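You operate a simulated robot arm through the tools that you are given. There is no shell and no other tool. Be economical: measure what you need, move in short steps, check, and stop when the job is done.

The job below is to be done with a simulated robot arm. You get a single attempt, and the scene is never put back.

TASK
Push the upper drawer next to the cupboard shut. Then put two of the red signs from the workbench on top of the white plastic lids. Do these in the order given. Set down upright: red sign.

Only the result counts: the job must be done as asked and must still hold three seconds after the hand-in. Knocking over, shifting, dropping, spilling or breaking anything else fails it. A push-on lid holds only when it is set on centred and level and pressed home; a screw cap is set on level and turned clockwise until tight.

THE ROBOT
A 7-joint arm with a two-finger gripper on a trunk, on a base that drives. Base frame: it is fixed to the floor where the robot stands at the start and does not move with it; the origin is under the middle of the robot, x ahead of it, y to its left, z up. Readings come in cm, degrees, newtons and seconds.
With the tool pointing down near the work surface it reaches from about 32 to 80 cm from the robot's upright axis, wherever it stands. Its first joint turns from -166.0 to 166.0 degrees. Places, roughly: plastic lids [325, -25, 75]; red sign [325, 25, 75]; upper drawer next to the cupboard [50, 20, 70]. Payload 2.45 kg.
Tool frame: the origin (TCP) lies between the finger pads and is the grasp point; the fingertips stand 2.7 cm ahead of it; z points along the fingers, y is the line along which they close. Largest opening 8 cm; the body of the gripper starts 5.4 cm behind the TCP.
Orientation is that of the tool frame in the base frame, as [roll, pitch, yaw] about the fixed x, y, z axes, in that order (R = Rz(yaw) Ry(pitch) Rx(roll)). With the fingers straight down and closing along the base's y, the tool's x points along the base's -x, its y along +y and its z along -z.

THE INTERFACE
- The arm moves only by the tool nudge_tool. Its argument "series" is a list that holds one entry, the list of rows, each a list of 7 numbers: the shift along the base's x, y, z in cm, then the turn, a rotation vector about the base's x, y, z in degrees, then the finger opening in cm, from 0 to 8. In form: [[[tx, ty, tz, rx, ry, rz, hand], ...]]. A call has 1 to 8 rows; each row is the pose to reach, as a shift and turn from the pose commanded when the call began. Rows are played at 5 a second. More than 5 cm and 8.6 degrees between two rows, or a gripper value outside its range, and nothing of the call is played. Where a pose cannot be reached the arm comes as near as it can. A force on the tool above 40 N (or 10 N above the force at the start of the call, whichever is more), or a blocked arm, ends the call early, and 0.2 s more pass. The fingers move at their own pace (about 15.3 cm/s each) and stop on an object; they squeeze with about 31 N. The grip force told is the motor's: it shows also when the fingers shut on nothing. Time passes only in rows, and 0.2 s behind the last, so rows that repeat a pose let the fingers close. The reply holds the time, the measured pose of the TCP, the force on the tool along the base axes, the opening and the grip force, in the units named above and with some noise, with the torque about the TCP (base axes, N m) and any sound that the robot's microphone picked up, and new pictures: "pictures" is both (left out), scene, wrist or none.
- Cameras (640 x 400 px; columns grow to the right, rows downward): "scene" is now at [3.42, 15.57, 159.72]; the picture's right is [0.28, -0.96, -0.00], its down [-0.89, -0.26, -0.39] and it looks along [0.37, 0.11, -0.92] (base axes); focal length 266 px, centre (320, 200). "wrist" rides on the gripper at [6.3, 1.2, -7.9] in the tool frame; the picture's right is [-0.19, 0.98, 0.00], its down [-0.72, -0.14, -0.68] and it looks along [-0.67, -0.13, 0.73] (tool axes); focal length 226 px, centre (320, 200). There is no depth. A picture from a camera that has moved, and an enlarged one, comes with that camera's place and axes in the base frame and with its lens.
- slide_trunk(by): slides the trunk up (or, below 0, down) by that many cm; the arm and the scene camera ride with it, the base frame stays. It gives what a move gives, with no picture.
- drive_base(legs): drives the robot by 1 to 6 legs, each [ahead, turn to the left] in cm and degrees, along the robot's own axes; the way and the turn of a leg run together, so that a leg with both is an arc; at most 150 cm and 180 degrees a leg. The arm and the cameras ride along, it lands a little off, and it stops where it bumps. It gives what a move gives, and a new picture of the scene camera.
- turn_head(pan, tilt): turns the head with the scene camera to pan (to the left, within 120 degrees either way) and tilt (down, from -29 to 69), counted from straight ahead of the robot. It gives what a move gives, and a new picture of the scene camera.
- zoom(camera, box): a new picture of the part [left, top, right, bottom] of that camera's present view, enlarged. The clock stands still meanwhile.
- hand_in(): hands the job in; it is judged then, once.

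Work in short steps. Places have to be worked out from the pictures, the camera data and where the tool is seen: move nearer, look again, correct. Check each grasp and each placing, and mend what went wrong. You have 165 turns and 260 pictures in all, those below and enlarged ones among them. Open the gripper and draw the arm clear of the work before you hand the job in, unless the task says otherwise; then end with one line.

The tools are called after "Emit:" by a JSON object that holds its "api" and its "payload". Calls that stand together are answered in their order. nudge_tool: Moves the arm, as the interface text tells. Its arguments: {"type":"object","properties":{"series":{"type":"array"},"pictures":{"type":"string","enum":["both","scene","wrist","none"]}},"required":["series"]} The other tools are called the same way: slide_trunk (by) slides the trunk up or down; drive_base (legs) drives the base; turn_head (pan, tilt) turns the head that bears the scene camera; zoom (camera, box) takes an enlarged picture of a part of a camera's view; hand_in () hands the job in.

At the start:

```text
time_s: 0.0
ee_pos: [52.68, -4.56, 101.46]
tool_rot: [-179.9, 0.1, -180.0]
wrist_force: [-0.3, -0.1, -0.4]
ft_torque: [-0.02, -0.02, 0.01]
gripper_width: 7.99
finger_force: 0.0
trunk travel left (down, up): [-25.0, 29.0]
robot x, y, heading: [-0.22, -0.16, -0.1]
head pan, tilt: [16.2, 67.2]
```

scene: 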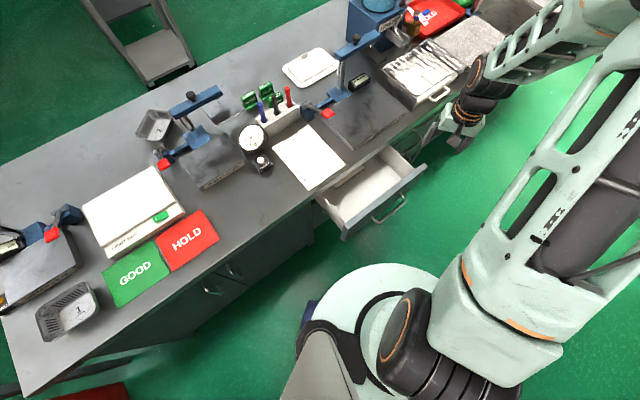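
wrist: 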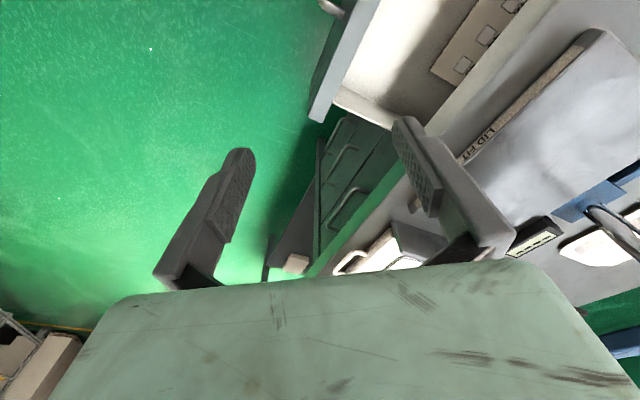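

I'll look closer at the open drawer and its surroundings first.

Emit:
{"api": "zoom", "payload": {"camera": "scene", "box": [260, 100, 500, 250]}}

Emit:
{"api": "zoom", "payload": {"camera": "wrist", "box": [240, 0, 640, 280]}}

Emit:
{"api": "turn_head", "payload": {"pan": 0, "tilt": 20}}

```text
2.67 times, centred on (380, 175) of scene
camera zoom: at [3.42, 15.57, 159.72], right [0.28, -0.96, 0.0], down [-0.89, -0.26, -0.39], along [0.37, 0.11, -0.92], focal length 710 px, centre (160, 267)
```

zoom: 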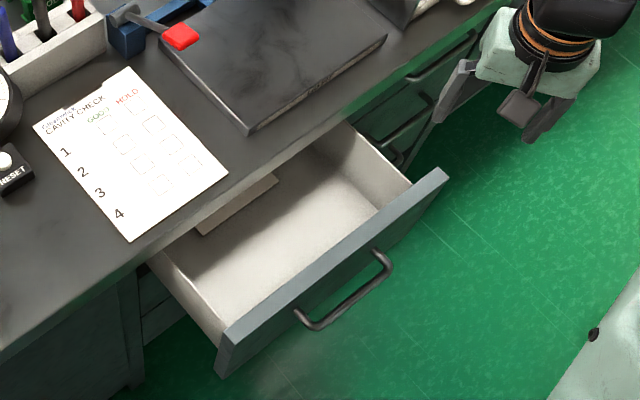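

```text
1.43 times, centred on (440, 140) of wrist
camera zoom: at [46.41, -3.26, 109.52], right [0.19, 0.98, 0.0], down [0.72, -0.14, 0.68], along [0.67, -0.13, -0.73], focal length 323 px, centre (149, 286)
```

zoom: 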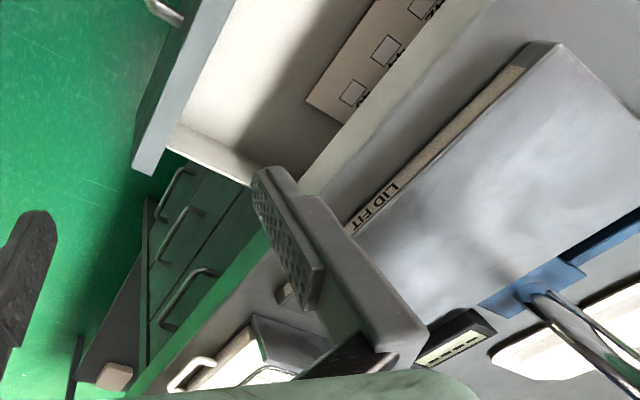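

```text
time_s: 1.1
ee_pos: [52.73, -4.56, 101.53]
tool_rot: [-180.0, -0.1, 179.9]
wrist_force: [0.6, 0.5, -0.3]
ft_torque: [-0.02, -0.02, 0.0]
gripper_width: 8.01
finger_force: 0.0
trunk travel left (down, up): [-25.0, 29.0]
robot x, y, heading: [0.26, -0.09, -0.1]
head pan, tilt: [0.0, 20.0]
camera scene: at [7.18, 13.95, 166.32], right [0.0, -1.0, 0.0], down [-0.34, 0.0, -0.94], along [0.94, 0.0, -0.34], focal length 266 px, centre (320, 200)
```

scene: 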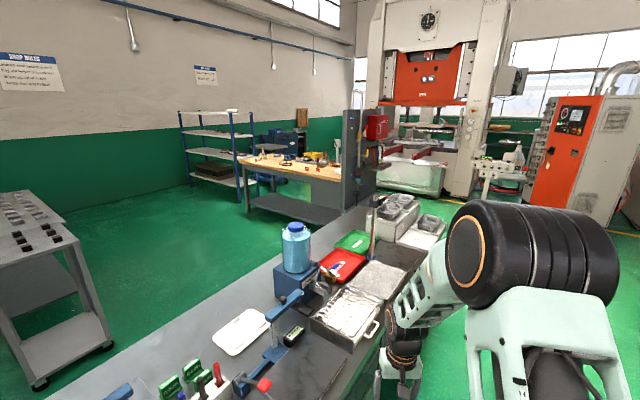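

The open drawer's front runs about -37° to x, with its handle near (41, 1, 75). I'll turn the tool so the fingers close along the drawer front and park outside the handle, at height.

Emit:
{"api": "nudge_tool", "payload": {"series": [[[-2, 0, 0, 0, 0, 7.5, 4], [-4, 0, 0, 0, 0, 15, 4], [-6, 0, 0, 0, 0, 22.5, 4], [-8, 0, 0, 0, 0, 30, 4], [-10, 0, 0, 0, 0, 38, 4], [-12, 0, 0, 0, 0, 46, 4], [-14.5, 0.3, 0, 0, 0, 53, 4], [-14.5, 0.3, 0, 0, 0, 53, 4]]], "pictures": "wrist"}}

Emit:
{"api": "turn_head", "payload": {"pan": 0, "tilt": 66}}

```text
time_s: 3.0
ee_pos: [38.02, -4.26, 101.58]
tool_rot: [180.0, -0.1, -126.9]
wrist_force: [0.2, 0.3, 0.0]
ft_torque: [0.01, -0.02, -0.01]
gripper_width: 3.99
finger_force: 0.0
trunk travel left (down, up): [-25.0, 29.0]
robot x, y, heading: [0.25, -0.14, 0.2]
head pan, tilt: [0.0, 20.0]
camera wrist: at [33.4, -8.39, 109.5], right [-0.67, 0.74, 0.0], down [0.54, 0.49, 0.68], along [0.51, 0.46, -0.73], focal length 226 px, centre (320, 200)
```

wrist: 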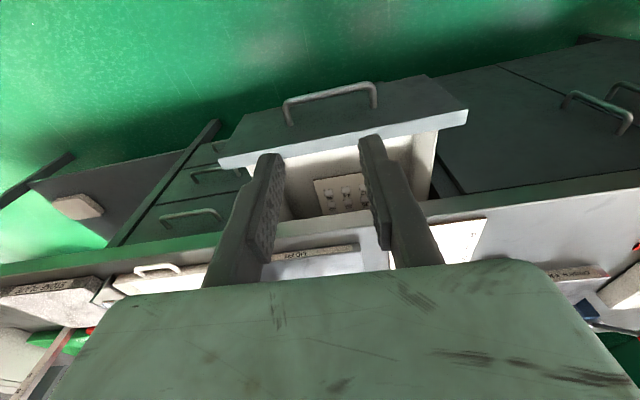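

```text
time_s: 4.1
ee_pos: [38.09, -4.16, 101.48]
tool_rot: [-179.9, 0.1, -127.0]
wrist_force: [-0.7, -0.3, 0.8]
ft_torque: [-0.02, 0.01, 0.0]
gripper_width: 4.0
finger_force: 0.1
trunk travel left (down, up): [-25.0, 29.0]
robot x, y, heading: [-0.04, 0.03, -0.3]
head pan, tilt: [0.0, 66.0]
camera scene: at [3.8, 13.95, 159.86], right [0.0, -1.0, 0.0], down [-0.91, 0.0, -0.41], along [0.41, 0.0, -0.91], focal length 266 px, centre (320, 200)
```

scene: 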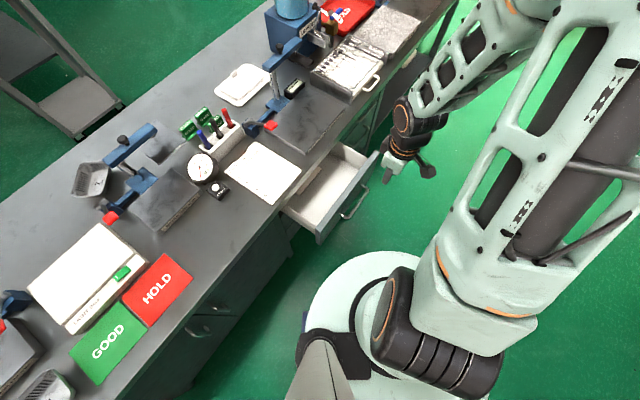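

Handle bar is about (41, 0.6, 75). I descend just outside it so the fingertips sit slightly below the bar height.

Emit:
{"api": "nudge_tool", "payload": {"series": [[[0, 0, -5, 0, 0, 0, 4], [0, 0, -10, 0, 0, 0, 4], [0, 0, -15, 0, 0, 0, 4], [0, 0, -20, 0, 0, 0, 4], [0, 0, -24, 0, 0, 0, 4], [0, 0, -26.5, 0, 0, 0, 4], [0, 0, -26.5, 0, 0, 0, 4]]]}}

```text
time_s: 5.7
ee_pos: [38.16, -4.57, 74.92]
tool_rot: [179.9, 0.0, -126.9]
wrist_force: [1.0, 0.1, -0.5]
ft_torque: [-0.02, -0.04, 0.0]
gripper_width: 4.0
finger_force: 0.0
trunk travel left (down, up): [-25.0, 29.0]
robot x, y, heading: [-0.09, 0.06, 0.0]
head pan, tilt: [0.0, 66.0]
camera scene: at [3.82, 13.97, 159.85], right [0.0, -1.0, 0.0], down [-0.91, 0.0, -0.41], along [0.41, 0.0, -0.91], focal length 266 px, centre (320, 200)
camera wrist: at [33.38, -8.7, 82.98], right [-0.67, 0.75, 0.0], down [0.55, 0.49, 0.68], along [0.51, 0.45, -0.73], focal length 226 px, centre (320, 200)
```

scene: 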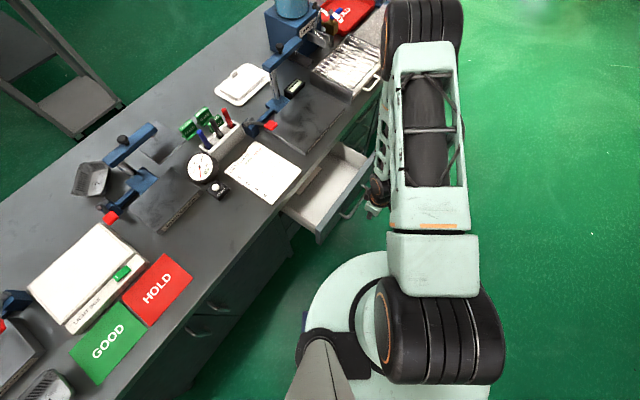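
wrist: 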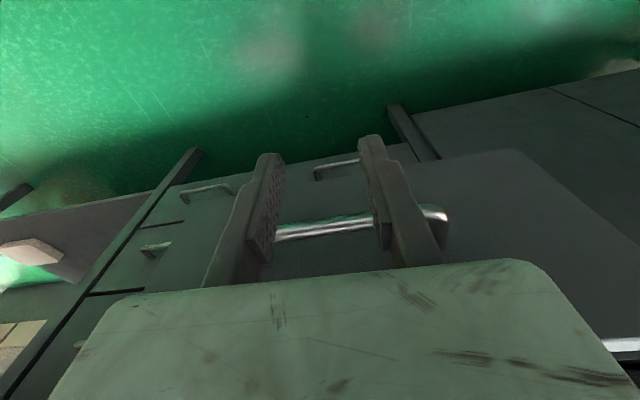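

The bar sits around z=73, so I go 1.2 cm lower and push along (0.6, 0.8) in small steps.

Emit:
{"api": "nudge_tool", "payload": {"series": [[[0, 0, -1.2, 0, 0, 0, 4], [1.2, 1.6, -1.2, 0, 0, 0, 4], [2.4, 3.2, -1.2, 0, 0, 0, 4], [3.3, 4.4, -1.2, 0, 0, 0, 4], [4.2, 5.6, -1.2, 0, 0, 0, 4], [5.1, 6.8, -1.2, 0, 0, 0, 4], [6, 8, -1.2, 0, 0, 0, 4]]]}}

```text
time_s: 7.3
ee_pos: [44.14, 3.61, 73.83]
tool_rot: [-180.0, 0.0, -127.1]
wrist_force: [0.6, -0.2, 0.6]
ft_torque: [0.01, -0.03, 0.0]
gripper_width: 4.01
finger_force: 0.0
trunk travel left (down, up): [-25.0, 29.0]
robot x, y, heading: [-0.08, -0.17, -0.1]
head pan, tilt: [0.0, 66.0]
camera scene: at [3.82, 13.96, 159.85], right [0.0, -1.0, 0.0], down [-0.91, 0.0, -0.41], along [0.41, 0.0, -0.91], focal length 266 px, centre (320, 200)
camera wrist: at [39.47, -0.5, 81.84], right [-0.67, 0.74, 0.0], down [0.55, 0.49, 0.68], along [0.51, 0.45, -0.73], focal length 226 px, centre (320, 200)
```

scene: 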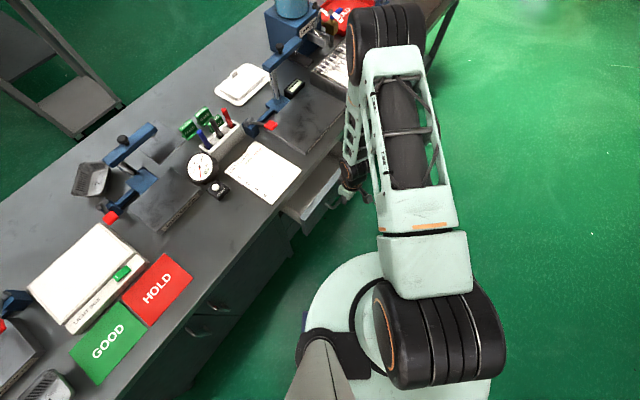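
wrist: 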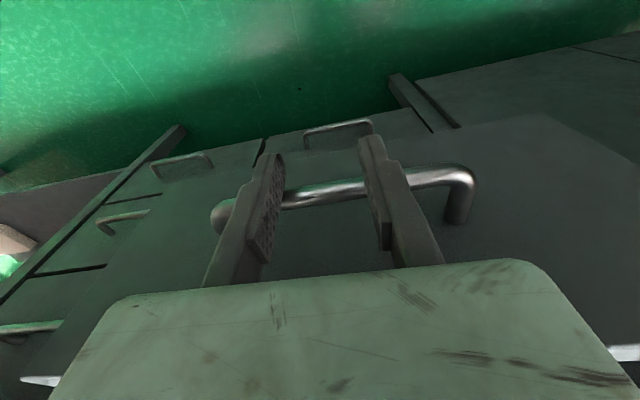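

The drawer is closing with no resistance. I keep pushing with smaller steps.

Emit:
{"api": "nudge_tool", "payload": {"series": [[[0.9, 1.2, 0, 0, 0, 0, 4], [1.8, 2.4, 0, 0, 0, 0, 4], [2.7, 3.6, 0, 0, 0, 0, 4], [3.6, 4.8, 0, 0, 0, 0, 4]]]}}

```text
time_s: 8.3
ee_pos: [47.84, 8.36, 73.96]
tool_rot: [-180.0, 0.1, -127.0]
wrist_force: [-0.5, 0.1, -0.5]
ft_torque: [0.01, -0.01, -0.03]
gripper_width: 4.02
finger_force: 0.1
trunk travel left (down, up): [-25.0, 29.0]
robot x, y, heading: [0.22, -0.24, -0.2]
head pan, tilt: [0.0, 66.0]
camera scene: at [3.8, 13.99, 159.85], right [0.0, -1.0, 0.0], down [-0.91, 0.0, -0.41], along [0.41, 0.0, -0.91], focal length 266 px, centre (320, 200)
camera wrist: at [42.97, 4.25, 81.92], right [-0.67, 0.74, 0.0], down [0.54, 0.49, 0.68], along [0.51, 0.46, -0.73], focal length 226 px, centre (320, 200)
```

scene: 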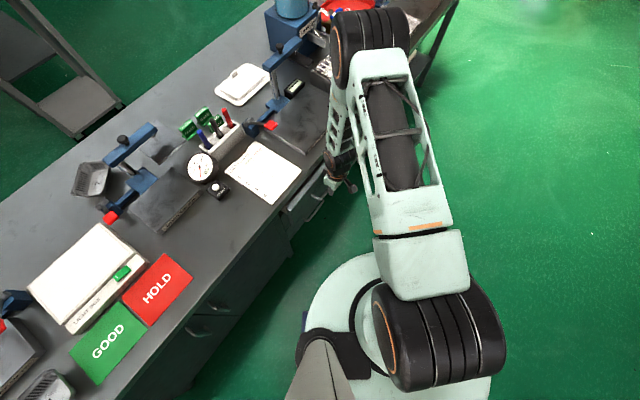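
wrist: 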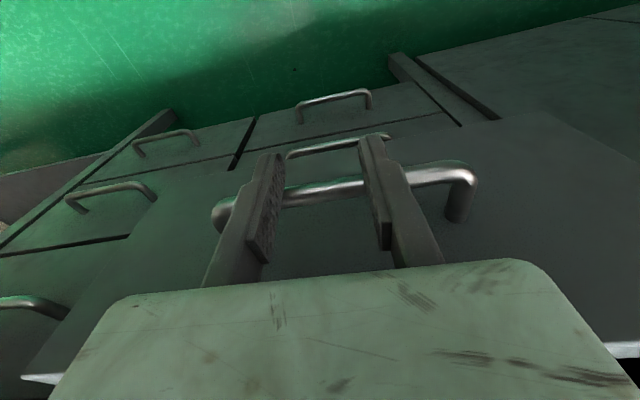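

Still moving freely; a few more centimetres until it stops.

Emit:
{"api": "nudge_tool", "payload": {"series": [[[0.6, 0.8, 0, 0, 0, 0, 4], [1.2, 1.6, 0, 0, 0, 0, 4], [1.8, 2.4, 0, 0, 0, 0, 4], [2.4, 3.2, 0, 0, 0, 0, 4]]]}}

```text
time_s: 9.3
ee_pos: [49.55, 10.59, 73.66]
tool_rot: [179.8, -1.0, -127.2]
wrist_force: [-5.8, -10.7, -6.0]
ft_torque: [0.72, -0.54, 0.16]
gripper_width: 3.98
finger_force: 0.1
trunk travel left (down, up): [-25.0, 29.0]
robot x, y, heading: [0.23, 0.06, -0.2]
head pan, tilt: [0.0, 66.0]
stopped in row 4: the force on the tool passed its limit at 45 N (the readings are from after the stop); the commanded pose is now the measured one
camera scene: at [3.76, 13.87, 159.85], right [0.0, -1.0, 0.0], down [-0.91, 0.0, -0.41], along [0.41, 0.0, -0.91], focal length 266 px, centre (320, 200)
camera wrist: at [44.92, 6.55, 81.72], right [-0.66, 0.75, 0.0], down [0.56, 0.49, 0.67], along [0.5, 0.44, -0.74], focal length 226 px, centre (320, 200)
```

scene: 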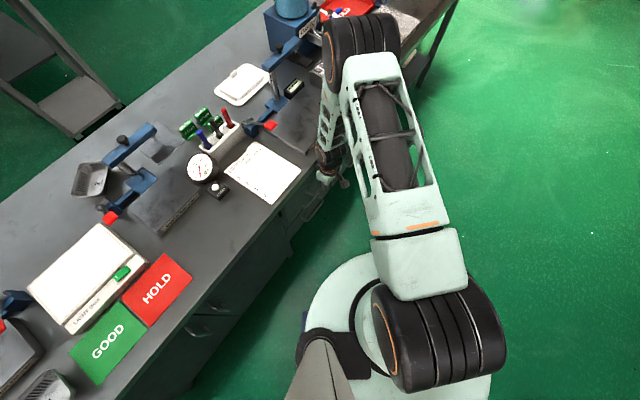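
wrist: 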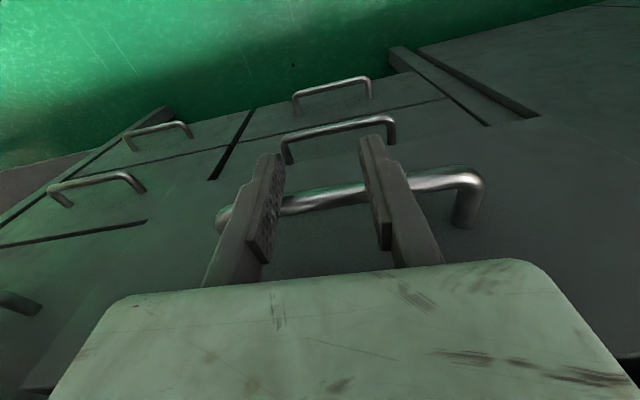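

It came up hard at about 45 N. I back off and look to see whether the drawer is flush.

Emit:
{"api": "nudge_tool", "payload": {"series": [[[-1.8, -2.4, 0, 0, 0, 0, 4], [-4.2, -5.6, 0, 0, 0, 0, 4], [-6.6, -8.8, 0, 0, 0, 0, 4], [-9, -12, 0, 0, 0, 0, 4], [-9, -12, 4, 0, 0, 0, 4], [-9, -12, 8, 0, 0, 0, 4], [-9, -12, 12, 0, 0, 0, 4]]]}}

Emit:
{"api": "zoom", "payload": {"camera": "scene", "box": [240, 120, 400, 220]}}

Emit:
{"api": "zoom", "payload": {"camera": "wrist", "box": [140, 60, 560, 280]}}

```text
time_s: 10.9
ee_pos: [40.44, -1.39, 85.93]
tool_rot: [179.9, -0.8, -127.1]
wrist_force: [-0.3, 1.1, -0.9]
ft_torque: [-0.02, 0.01, 0.02]
gripper_width: 4.0
finger_force: 0.0
trunk travel left (down, up): [-25.0, 29.0]
robot x, y, heading: [0.23, 0.01, -0.1]
head pan, tilt: [0.0, 66.0]
camera scene: at [3.78, 13.91, 159.86], right [0.0, -1.0, 0.0], down [-0.91, 0.0, -0.41], along [0.41, 0.0, -0.91], focal length 266 px, centre (320, 200)
camera wrist: at [35.76, -5.5, 93.94], right [-0.67, 0.75, 0.0], down [0.55, 0.49, 0.67], along [0.5, 0.45, -0.74], focal length 226 px, centre (320, 200)
```

scene: 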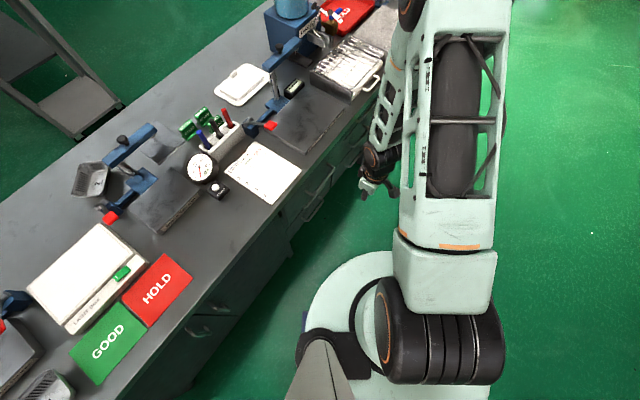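
wrist: 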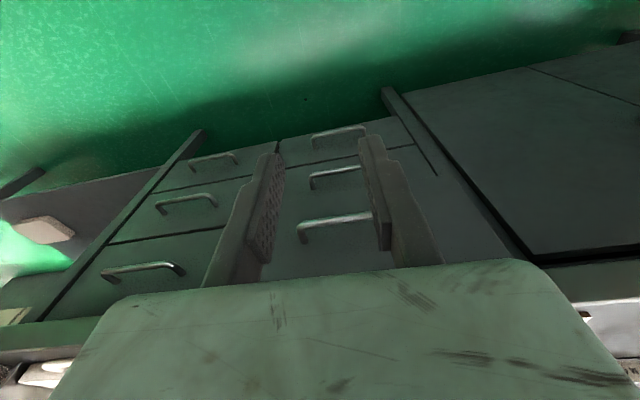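

```text
4.00 times, centred on (320, 170) of scene
camera zoom: at [3.78, 13.91, 159.86], right [0.0, -1.0, 0.0], down [-0.91, 0.0, -0.41], along [0.41, 0.0, -0.91], focal length 1066 px, centre (320, 320)
```

zoom: 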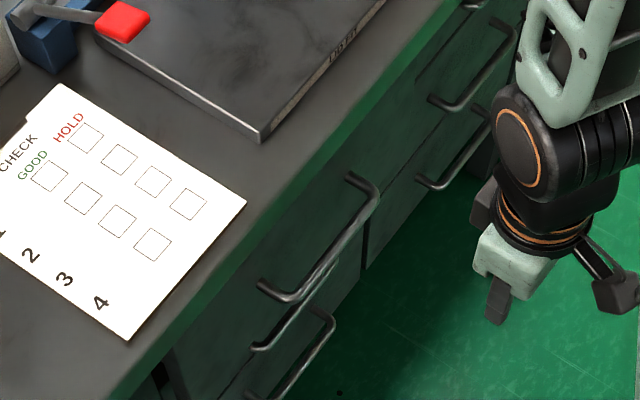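

```text
1.52 times, centred on (350, 170) of wrist
camera zoom: at [35.76, -5.5, 93.94], right [-0.67, 0.75, 0.0], down [0.55, 0.49, 0.67], along [0.5, 0.45, -0.74], focal length 344 px, centre (274, 246)
```

zoom: 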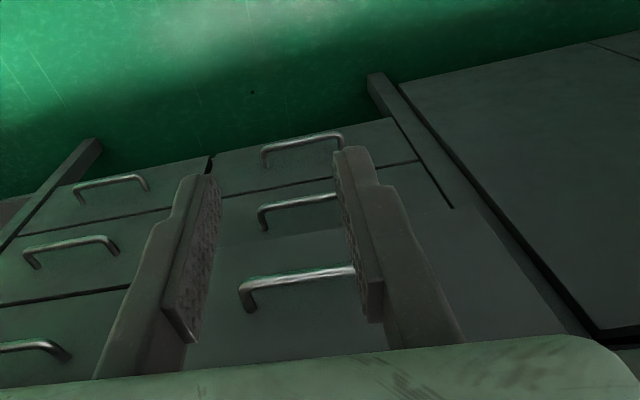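

The stop might be the drawer closed or something touching early; I shift sideways for an unobstructed view of the panel edges.

Emit:
{"api": "nudge_tool", "payload": {"series": [[[3, -5, 0, 0, 0, 0, 4], [6, -8, 0, 0, 0, 0, 4], [8, -12, 0, 0, 0, 0, 4], [8, -12, 0, 0, 0, 0, 4]]], "pictures": "none"}}

Emit:
{"api": "zoom", "payload": {"camera": "wrist", "box": [0, 0, 640, 400]}}

Emit:
{"api": "zoom", "payload": {"camera": "scene", "box": [240, 60, 440, 220]}}

```text
refused: row 1 steps farther than a row can; nothing moved
```

```text
1.00 times, centred on (320, 200) of wrist (not enlarged: the box is as wide or as high as the picture)
camera zoom: at [35.76, -5.5, 93.94], right [-0.67, 0.75, 0.0], down [0.55, 0.49, 0.67], along [0.5, 0.45, -0.74], focal length 226 px, centre (320, 200)
```

zoom: 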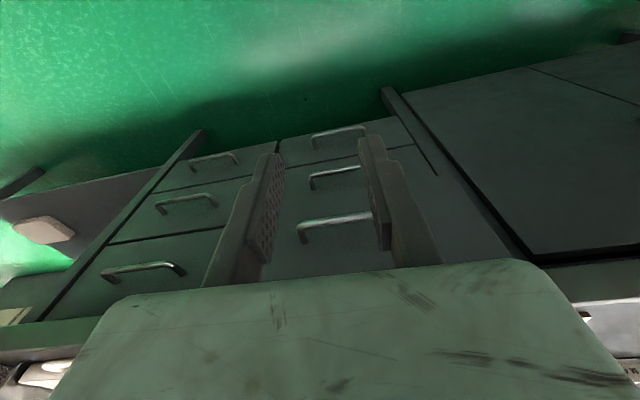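

```text
2.50 times, centred on (340, 140) of scene
camera zoom: at [3.78, 13.91, 159.86], right [0.0, -1.0, 0.0], down [-0.91, 0.0, -0.41], along [0.41, 0.0, -0.91], focal length 666 px, centre (270, 350)
```

zoom: 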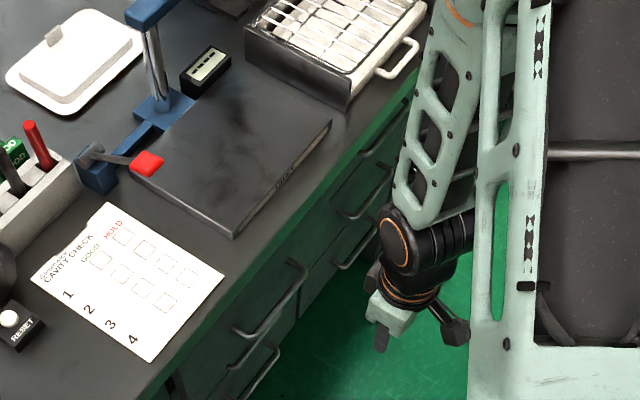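

Row was too long; repeating with smaller rows.

Emit:
{"api": "nudge_tool", "payload": {"series": [[[2.5, -4, 0, 0, 0, 0, 4], [5, -8, 0, 0, 0, 0, 4], [7.5, -12, 0, 0, 0, 0, 4], [10, -14, 0, 0, 0, 0, 4], [10, -14, 0, 0, 0, 0, 4]]]}}

```text
time_s: 12.1
ee_pos: [50.56, -15.11, 85.87]
tool_rot: [179.9, -0.7, -127.1]
wrist_force: [-0.5, 0.1, -0.5]
ft_torque: [0.03, 0.0, -0.01]
gripper_width: 3.99
finger_force: 0.0
trunk travel left (down, up): [-25.0, 29.0]
robot x, y, heading: [0.3, 0.01, -0.2]
head pan, tilt: [0.0, 66.0]
camera scene: at [3.83, 13.96, 159.85], right [0.0, -1.0, 0.0], down [-0.91, 0.0, -0.41], along [0.41, 0.0, -0.91], focal length 266 px, centre (320, 200)
camera wrist: at [45.92, -19.23, 93.86], right [-0.67, 0.75, 0.0], down [0.55, 0.49, 0.67], along [0.5, 0.45, -0.74], focal length 226 px, centre (320, 200)
```

scene: 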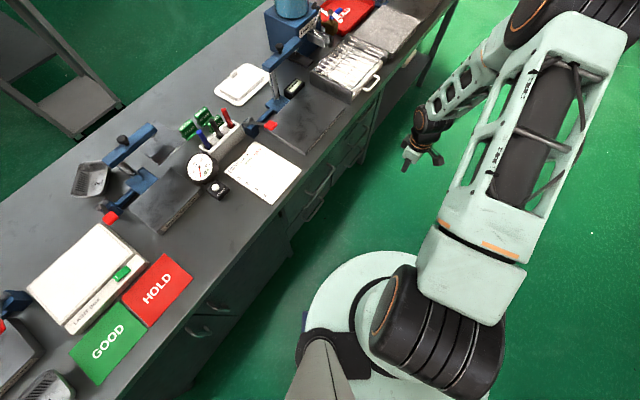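
wrist: 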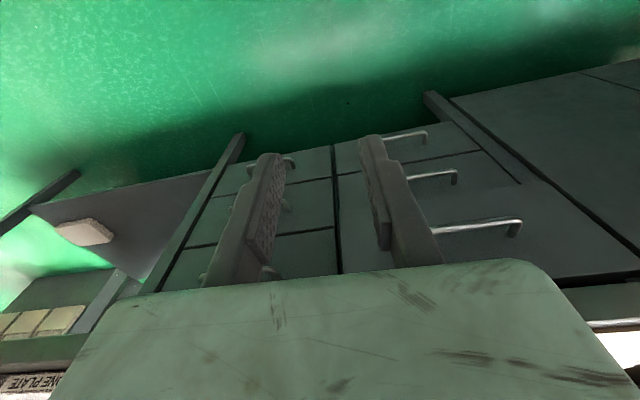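

Emit:
{"api": "zoom", "payload": {"camera": "wrist", "box": [180, 100, 640, 320]}}

Emit:
{"api": "zoom", "payload": {"camera": "scene", "box": [260, 80, 420, 230]}}

```text
1.39 times, centred on (410, 210) of wrist
camera zoom: at [45.92, -19.23, 93.86], right [-0.67, 0.75, 0.0], down [0.55, 0.49, 0.67], along [0.5, 0.45, -0.74], focal length 314 px, centre (195, 186)
```

zoom: 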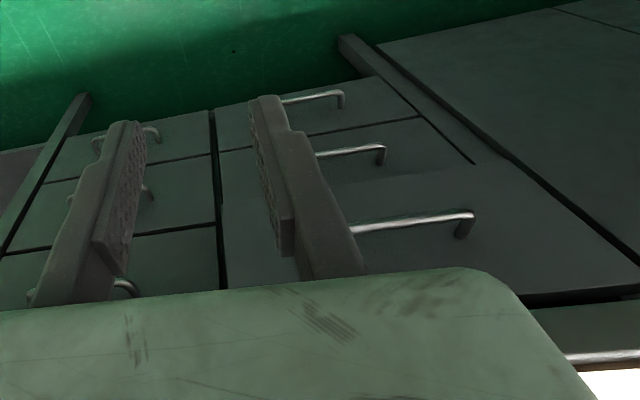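

```text
2.67 times, centred on (340, 155) of scene
camera zoom: at [3.83, 13.96, 159.85], right [0.0, -1.0, 0.0], down [-0.91, 0.0, -0.41], along [0.41, 0.0, -0.91], focal length 710 px, centre (267, 320)
```

zoom: 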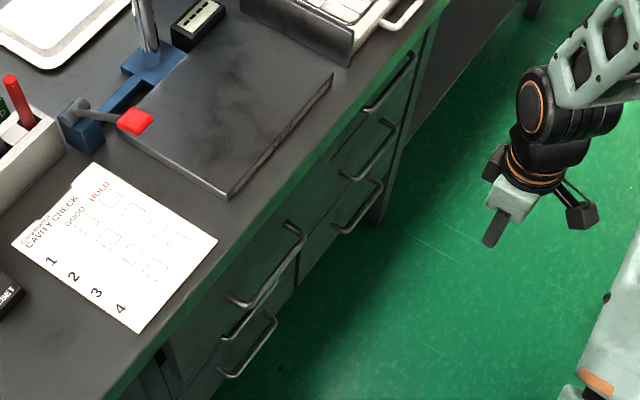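

Torque shows the contact was 7–8 cm above the TCP: the gripper body hit the bench edge while the drawer still sticks out ~2 cm. I'll tilt the tool 45° so the fingertips lead, then push the panel above the handle.

Emit:
{"api": "nudge_tool", "payload": {"series": [[[-2, 1.8, 0, 6, -4.5, 0, 4], [-4, 3.7, 0, 12, -9, 0, 4], [-6, 5.5, 0, 18, -13.5, 0, 4], [-8, 7.4, 0, 24, -18, 0, 4], [-10, 9.2, 0, 30, -22.5, 0, 4], [-12, 11.1, -1, 36, -27, 0, 4], [-12, 11.1, -1, 36, -27, 0, 4]]]}}

```text
time_s: 13.7
ee_pos: [38.66, -3.87, 84.71]
tool_rot: [179.6, 44.4, -127.2]
wrist_force: [0.5, 0.3, -1.0]
ft_torque: [-0.02, 0.01, 0.0]
gripper_width: 4.0
finger_force: 0.0
trunk travel left (down, up): [-25.0, 29.0]
robot x, y, heading: [-0.08, -0.05, 0.2]
head pan, tilt: [0.0, 66.0]
camera scene: at [3.79, 13.9, 159.86], right [0.0, -1.0, 0.0], down [-0.91, 0.0, -0.41], along [0.41, 0.0, -0.91], focal length 266 px, centre (320, 200)
camera wrist: at [31.66, -11.13, 86.02], right [-0.7, 0.7, 0.14], down [0.14, -0.06, 0.99], along [0.7, 0.71, -0.06], focal length 226 px, centre (320, 200)
```

scene: 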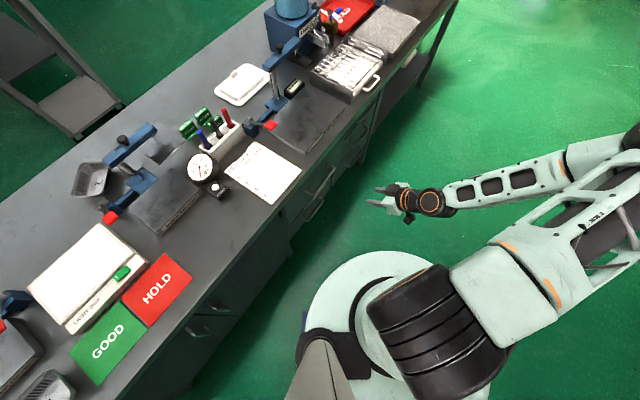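
wrist: 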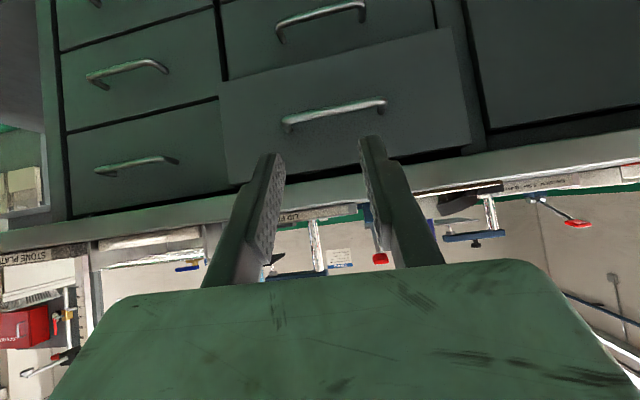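

Now the panel is clearly still out. I drop to tip height z≈76 (between bar and panel top) and advance.

Emit:
{"api": "nudge_tool", "payload": {"series": [[[0, 0, -3.4, 0, 0, 0, 4], [0, 0, -6.8, 0, 0, 0, 4], [2.4, 3.2, -6.8, 0, 0, 0, 4], [4.8, 6.4, -6.8, 0, 0, 0, 4], [7.2, 9.6, -6.8, 0, 0, 0, 4], [8.4, 11.2, -6.8, 0, 0, 0, 4], [9.6, 12.8, -6.8, 0, 0, 0, 4]]]}}

```text
time_s: 15.3
ee_pos: [48.37, 8.87, 77.81]
tool_rot: [179.7, 44.2, -127.3]
wrist_force: [0.3, -0.2, 0.6]
ft_torque: [-0.01, 0.0, 0.01]
gripper_width: 3.99
finger_force: 0.0
trunk travel left (down, up): [-25.0, 29.0]
robot x, y, heading: [0.38, 0.18, -0.3]
head pan, tilt: [0.0, 66.0]
camera scene: at [3.82, 13.93, 159.85], right [0.0, -1.0, 0.0], down [-0.91, 0.0, -0.41], along [0.41, 0.0, -0.91], focal length 266 px, centre (320, 200)
camera wrist: at [41.42, 1.66, 79.16], right [-0.7, 0.7, 0.14], down [0.14, -0.06, 0.99], along [0.7, 0.71, -0.06], focal length 226 px, centre (320, 200)
```

scene: 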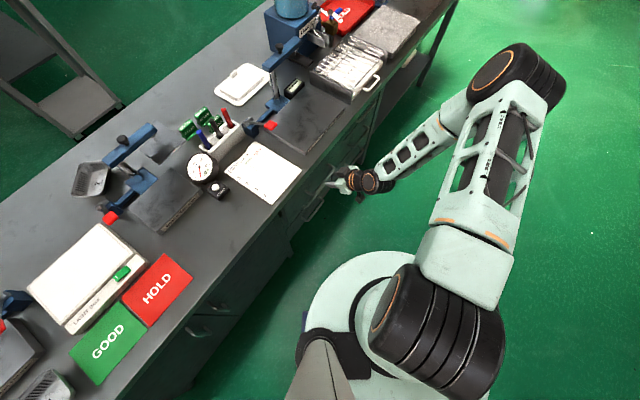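
wrist: 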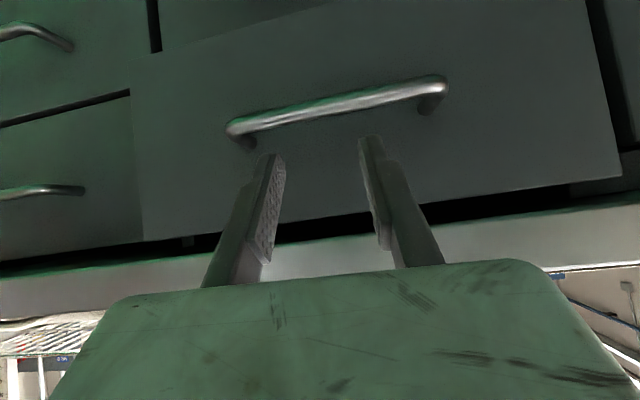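

Tips are heading for the panel just above the handle; push on in 1 cm steps.

Emit:
{"api": "nudge_tool", "payload": {"series": [[[0.6, 0.8, 0, 0, 0, 0, 4], [1.2, 1.6, 0, 0, 0, 0, 4], [1.8, 2.4, 0, 0, 0, 0, 4], [2.4, 3.2, 0, 0, 0, 0, 4], [3, 4, 0, 0, 0, 0, 4], [3.6, 4.8, 0, 0, 0, 0, 4]]]}}

```text
time_s: 16.7
ee_pos: [52.03, 13.68, 77.88]
tool_rot: [179.6, 44.3, -127.2]
wrist_force: [-0.8, 0.2, -0.9]
ft_torque: [-0.02, -0.02, 0.01]
gripper_width: 4.0
finger_force: 0.1
trunk travel left (down, up): [-25.0, 29.0]
robot x, y, heading: [-0.45, -0.08, -0.1]
head pan, tilt: [0.0, 66.0]
camera scene: at [3.82, 13.97, 159.85], right [0.0, -1.0, 0.0], down [-0.91, 0.0, -0.41], along [0.41, 0.0, -0.91], focal length 266 px, centre (320, 200)
camera wrist: at [44.98, 6.53, 79.21], right [-0.7, 0.7, 0.14], down [0.14, -0.06, 0.99], along [0.7, 0.71, -0.06], focal length 226 px, centre (320, 200)
```

scene: 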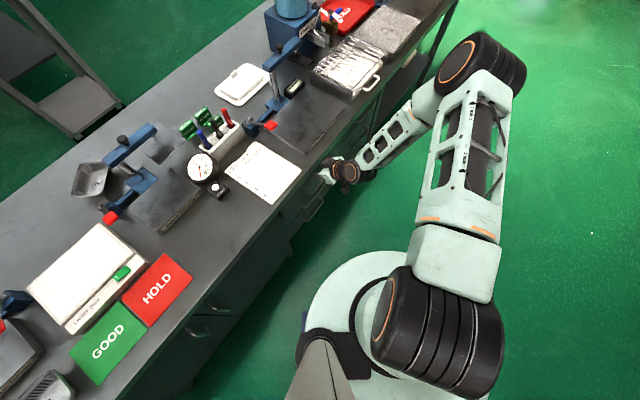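
wrist: 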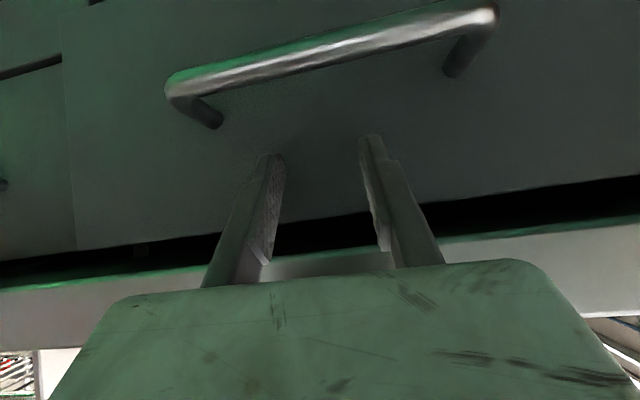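

Not yet in contact; continue.

Emit:
{"api": "nudge_tool", "payload": {"series": [[[0.5, 0.7, 0, 0, 0, 0, 4], [1.0, 1.4, 0, 0, 0, 0, 4], [1.5, 2.0, 0, 0, 0, 0, 4], [2.0, 2.7, 0, 0, 0, 0, 4], [2.5, 3.4, 0, 0, 0, 0, 4]]]}}

```text
time_s: 17.8
ee_pos: [53.46, 15.54, 78.04]
tool_rot: [179.4, 43.9, -127.4]
wrist_force: [-16.5, -13.3, 22.9]
ft_torque: [0.92, -0.66, 0.23]
gripper_width: 4.01
finger_force: 0.0
trunk travel left (down, up): [-25.0, 29.0]
robot x, y, heading: [-0.27, -0.06, -0.1]
head pan, tilt: [0.0, 66.0]
stopped in row 5: the force on the tool passed its limit at 53 N (the readings are from after the stop); the commanded pose is now the measured one
camera scene: at [3.48, 13.76, 159.92], right [0.0, -1.0, 0.0], down [-0.91, 0.0, -0.41], along [0.41, 0.0, -0.91], focal length 266 px, centre (320, 200)
camera wrist: at [46.4, 8.43, 79.35], right [-0.7, 0.7, 0.14], down [0.15, -0.05, 0.99], along [0.7, 0.71, -0.06], focal length 226 px, centre (320, 200)
```

scene: 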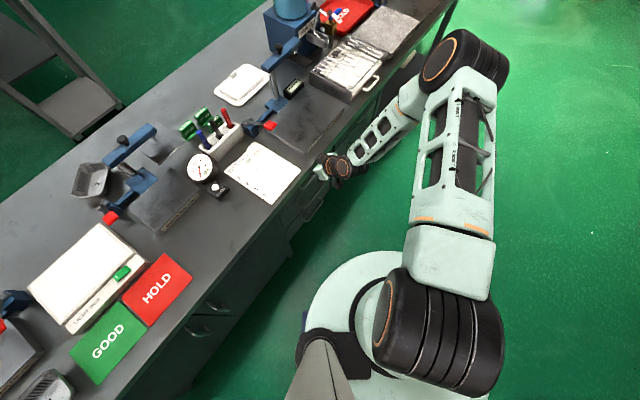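
wrist: 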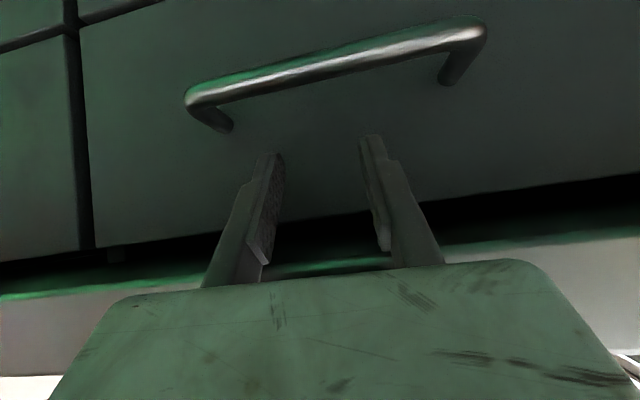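

Gaps around the panel are visible now; it looks flush. I back straight out and check.

Emit:
{"api": "nudge_tool", "payload": {"series": [[[-1.2, -1.6, 0, 0, 0, 0, 4], [-3.6, -4.8, 0, 0, 0, 0, 4], [-6, -8, 0, 0, 0, 0, 4], [-8.4, -11.2, 0, 0, 0, 0, 4], [-10.8, -14.4, 2, 0, 0, 0, 4], [-13.2, -17.6, 4, 0, 0, 0, 4], [-13.2, -17.6, 8, 0, 0, 0, 4]]]}}

```text
time_s: 19.4
ee_pos: [40.54, -1.94, 85.64]
tool_rot: [179.4, 43.7, -127.5]
wrist_force: [-0.5, -0.1, -0.5]
ft_torque: [0.02, 0.06, 0.05]
gripper_width: 3.98
finger_force: 0.0
trunk travel left (down, up): [-25.0, 29.0]
robot x, y, heading: [0.1, -0.18, -0.1]
head pan, tilt: [0.0, 66.0]
camera scene: at [3.78, 13.91, 159.86], right [0.0, -1.0, 0.0], down [-0.91, 0.0, -0.41], along [0.41, 0.0, -0.91], focal length 266 px, centre (320, 200)
camera wrist: at [33.53, -9.15, 86.99], right [-0.7, 0.7, 0.14], down [0.15, -0.05, 0.99], along [0.7, 0.71, -0.07], focal length 226 px, centre (320, 200)
```

scene: 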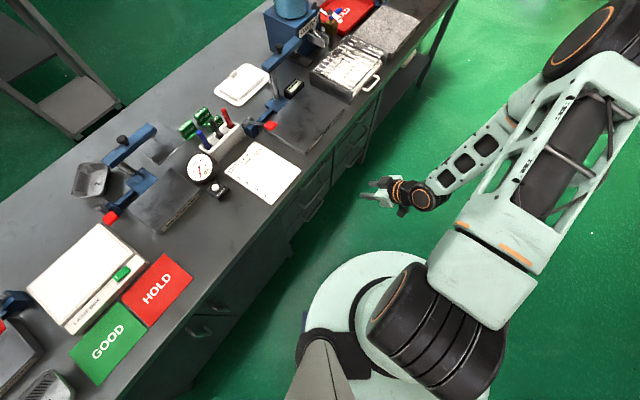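
wrist: 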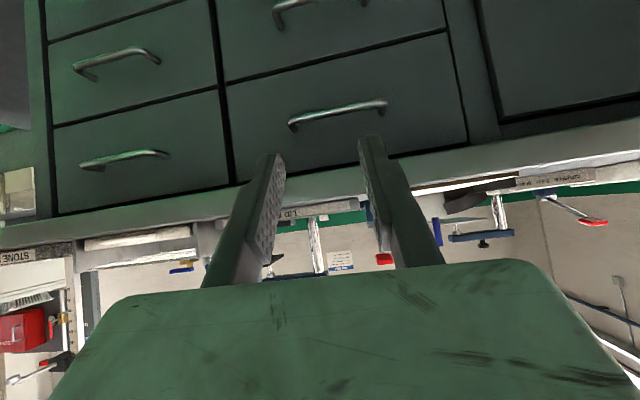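

The drawer is flush with its neighbours. Now I straighten the tool, raise it, and survey the route with the head.

Emit:
{"api": "nudge_tool", "payload": {"series": [[[0, 0, 3, -6, 4.5, 0, 4], [0, -1, 7, -12, 9, 0, 4], [0, -2, 11, -18, 13.5, 0, 4], [0, -3, 15, -24, 18, 0, 4], [0, -4, 19, -30, 22.5, 0, 4], [0, -5, 23, -35.5, 26.5, 0, 4], [0, -6, 26, -35.5, 26.5, 0, 4]]], "pictures": "none"}}

Emit:
{"api": "turn_head", "payload": {"pan": 0, "tilt": 12}}

Emit:
{"api": "turn_head", "payload": {"pan": 80, "tilt": 35}}

Emit:
{"api": "turn_head", "payload": {"pan": -40, "tilt": 25}}

```text
time_s: 21.0
ee_pos: [40.03, -7.97, 111.94]
tool_rot: [179.9, -0.6, -127.2]
wrist_force: [0.2, 0.0, -0.1]
ft_torque: [-0.04, 0.0, 0.01]
gripper_width: 3.99
finger_force: 0.1
trunk travel left (down, up): [-25.0, 29.0]
robot x, y, heading: [-0.5, -0.13, -0.1]
head pan, tilt: [0.0, 66.0]
```

```text
time_s: 22.2
ee_pos: [40.14, -7.97, 111.8]
tool_rot: [180.0, -0.5, -127.3]
wrist_force: [0.1, 0.7, 0.1]
ft_torque: [-0.03, 0.01, -0.02]
gripper_width: 3.99
finger_force: 0.2
trunk travel left (down, up): [-25.0, 29.0]
robot x, y, heading: [-0.22, -0.03, -0.2]
head pan, tilt: [0.0, 12.0]
camera scene: at [7.2, 13.93, 167.62], right [0.0, -1.0, 0.0], down [-0.21, 0.0, -0.98], along [0.98, 0.0, -0.21], focal length 266 px, centre (320, 200)
```

scene: 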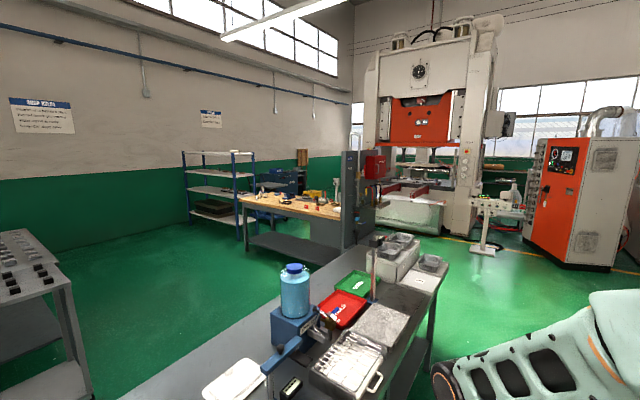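

```text
time_s: 23.7
ee_pos: [40.18, -7.91, 111.86]
tool_rot: [179.9, -0.5, -127.4]
wrist_force: [-0.3, 0.5, -0.2]
ft_torque: [-0.02, -0.02, 0.02]
gripper_width: 3.98
finger_force: 0.0
trunk travel left (down, up): [-25.0, 29.0]
robot x, y, heading: [-0.17, -0.06, -0.1]
head pan, tilt: [80.0, 35.0]
camera scene: at [-0.57, 22.62, 163.95], right [0.98, -0.18, 0.0], down [-0.1, -0.56, -0.82], along [0.14, 0.81, -0.57], focal length 266 px, centre (320, 200)
```

scene: 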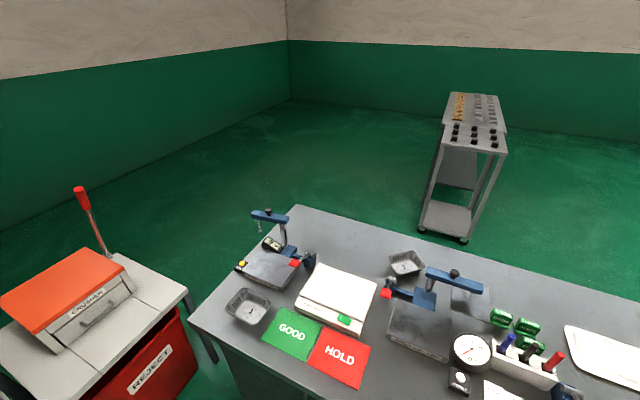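

```text
time_s: 25.7
ee_pos: [40.32, -7.95, 111.93]
tool_rot: [179.8, -0.5, -127.3]
wrist_force: [0.6, -0.9, -0.5]
ft_torque: [0.01, 0.0, 0.01]
gripper_width: 4.0
finger_force: 0.1
trunk travel left (down, up): [-25.0, 29.0]
robot x, y, heading: [0.22, 0.05, -0.1]
head pan, tilt: [-40.0, 25.0]
camera scene: at [4.93, 8.02, 165.52], right [-0.64, -0.77, 0.0], down [-0.32, 0.27, -0.91], along [0.69, -0.58, -0.42], focal length 266 px, centre (320, 200)
```

scene: 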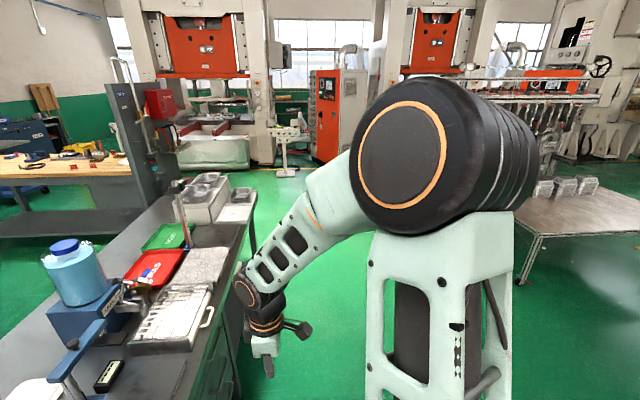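

Bench 1 runs at about -37° and ends near (183,-76); the wooden workbench lies beyond, its long side facing bench 1's end. I turn along bench 1 and drive partway, then look.

Emit:
{"api": "drive_base", "payload": {"legs": [[0, -37], [110, 0]]}}

Emit:
{"api": "turn_head", "payload": {"pan": 40, "tilt": 25}}

```text
time_s: 33.1
ee_pos: [115.81, -94.7, 111.83]
tool_rot: [179.8, -0.6, -163.3]
wrist_force: [0.4, 0.2, 0.1]
ft_torque: [0.0, 0.02, 0.0]
gripper_width: 3.99
finger_force: 0.1
trunk travel left (down, up): [-25.0, 29.0]
robot x, y, heading: [88.04, -64.94, -36.2]
head pan, tilt: [-40.0, 25.0]
camera scene: at [96.77, -61.16, 165.52], right [-0.97, -0.24, 0.0], down [-0.1, 0.41, -0.91], along [0.22, -0.88, -0.42], focal length 266 px, centre (320, 200)
```

scene: 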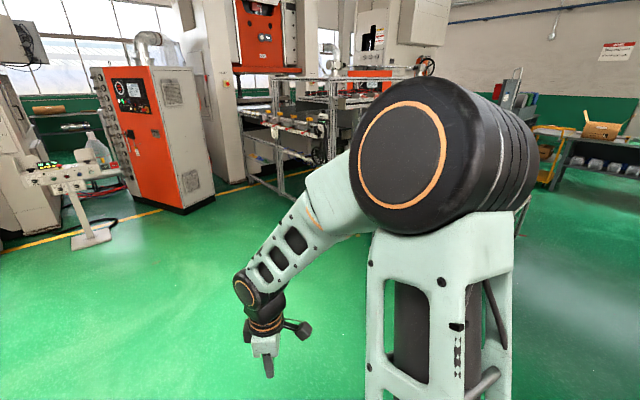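

```text
time_s: 34.6
ee_pos: [115.74, -94.56, 111.87]
tool_rot: [179.9, -0.4, -163.3]
wrist_force: [0.1, 0.2, -0.1]
ft_torque: [0.01, 0.03, 0.02]
gripper_width: 4.0
finger_force: 0.1
trunk travel left (down, up): [-25.0, 29.0]
robot x, y, heading: [88.18, -64.46, -36.2]
head pan, tilt: [40.0, 25.0]
camera scene: at [103.75, -51.59, 165.52], right [0.06, -1.0, 0.0], down [-0.42, -0.03, -0.91], along [0.9, 0.06, -0.42], focal length 266 px, centre (320, 200)
```

scene: 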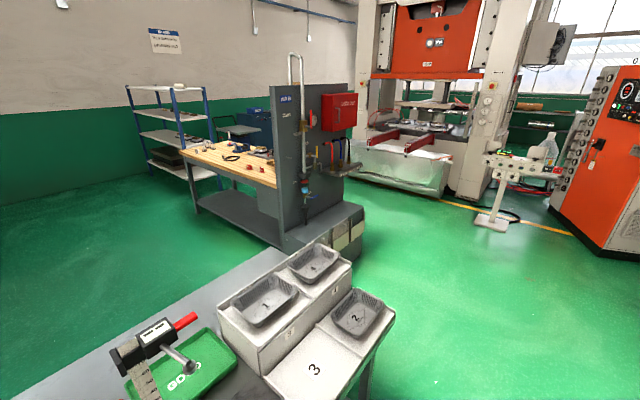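

Workbench front edge is around a≈250 (along bench-1 direction), leaving a ~70 cm passage past bench 1's end. I drive to the middle of that passage and turn left to look along it.

Emit:
{"api": "drive_base", "payload": {"legs": [[110, 0], [0, 89]]}}

Emit:
{"api": "turn_head", "payload": {"pan": 0, "tilt": 35}}

```text
time_s: 44.1
ee_pos: [205.5, -98.9, 111.87]
tool_rot: [179.9, -0.5, -72.2]
wrist_force: [-0.1, 0.1, -0.7]
ft_torque: [-0.01, 0.02, 0.0]
gripper_width: 4.0
finger_force: 0.1
trunk travel left (down, up): [-25.0, 29.0]
robot x, y, heading: [176.11, -126.84, 54.8]
head pan, tilt: [40.0, 25.0]
camera scene: at [162.37, -111.55, 165.52], right [1.0, 0.09, 0.0], down [0.04, -0.42, -0.91], along [-0.08, 0.9, -0.42], focal length 266 px, centre (320, 200)
```

scene: 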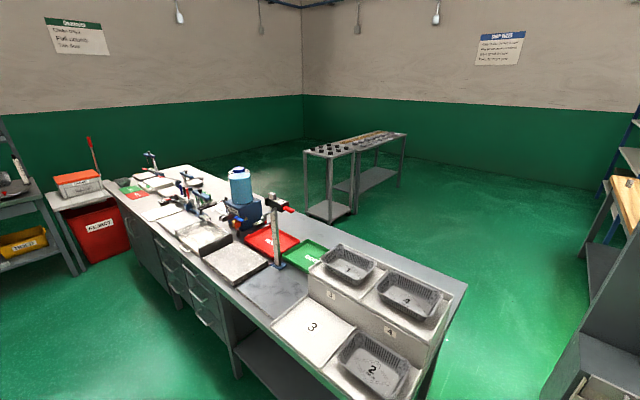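

```text
time_s: 45.1
ee_pos: [205.54, -98.69, 111.95]
tool_rot: [179.9, -0.6, -72.2]
wrist_force: [-0.3, -0.5, 0.5]
ft_torque: [0.0, 0.0, 0.0]
gripper_width: 3.99
finger_force: 0.0
trunk travel left (down, up): [-25.0, 29.0]
robot x, y, heading: [175.89, -126.98, 54.9]
head pan, tilt: [0.0, 35.0]
camera scene: at [168.22, -113.52, 163.94], right [0.82, -0.57, 0.0], down [-0.33, -0.47, -0.82], along [0.47, 0.67, -0.57], focal length 266 px, centre (320, 200)
```

scene: 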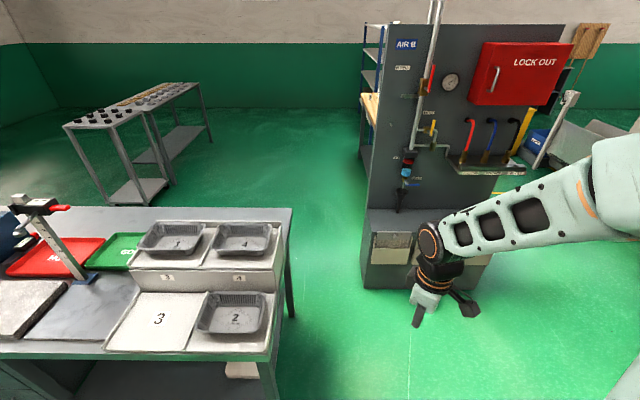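

The gap past the grey panel's base (a≈229) is too narrow, but the floor behind the workbench (toward the press) seems open. I'll drive on along and look at the workbench from there.

Emit:
{"api": "drive_base", "payload": {"legs": [[0, -91.8], [150, 0], [0, 90]]}}

Emit:
{"api": "turn_head", "payload": {"pan": 45, "tilt": 30}}

```text
time_s: 60.7
ee_pos: [328.84, -195.3, 111.84]
tool_rot: [179.8, -0.6, -76.3]
wrist_force: [0.0, 0.4, -0.6]
ft_torque: [0.01, 0.02, 0.01]
gripper_width: 4.02
finger_force: 0.0
trunk travel left (down, up): [-25.0, 29.0]
robot x, y, heading: [297.35, -221.58, 51.1]
head pan, tilt: [0.0, 35.0]
camera scene: at [290.6, -207.32, 163.94], right [0.78, -0.63, 0.0], down [-0.36, -0.45, -0.82], along [0.52, 0.64, -0.57], focal length 266 px, centre (320, 200)
```

scene: 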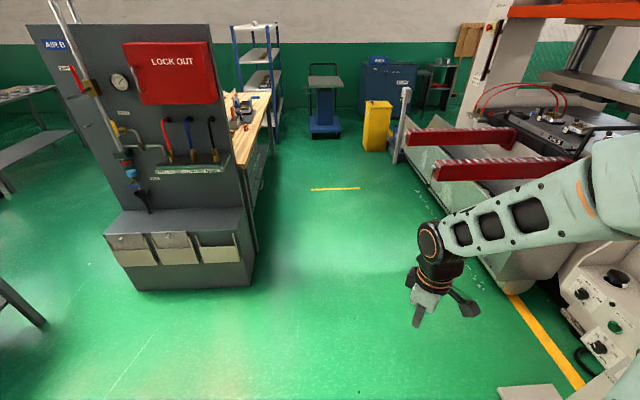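

```text
time_s: 61.8
ee_pos: [328.79, -195.26, 111.84]
tool_rot: [179.9, -0.5, -76.2]
wrist_force: [0.3, 0.1, 0.5]
ft_torque: [0.04, 0.0, -0.01]
gripper_width: 3.99
finger_force: 0.1
trunk travel left (down, up): [-25.0, 29.0]
robot x, y, heading: [297.67, -221.57, 50.8]
head pan, tilt: [45.0, 30.0]
camera scene: at [284.12, -205.16, 164.72], right [0.99, 0.1, 0.0], down [0.05, -0.5, -0.87], along [-0.09, 0.86, -0.5], focal length 266 px, centre (320, 200)
```

scene: 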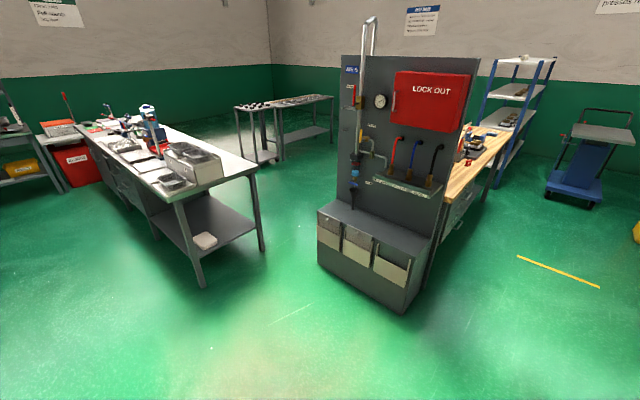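

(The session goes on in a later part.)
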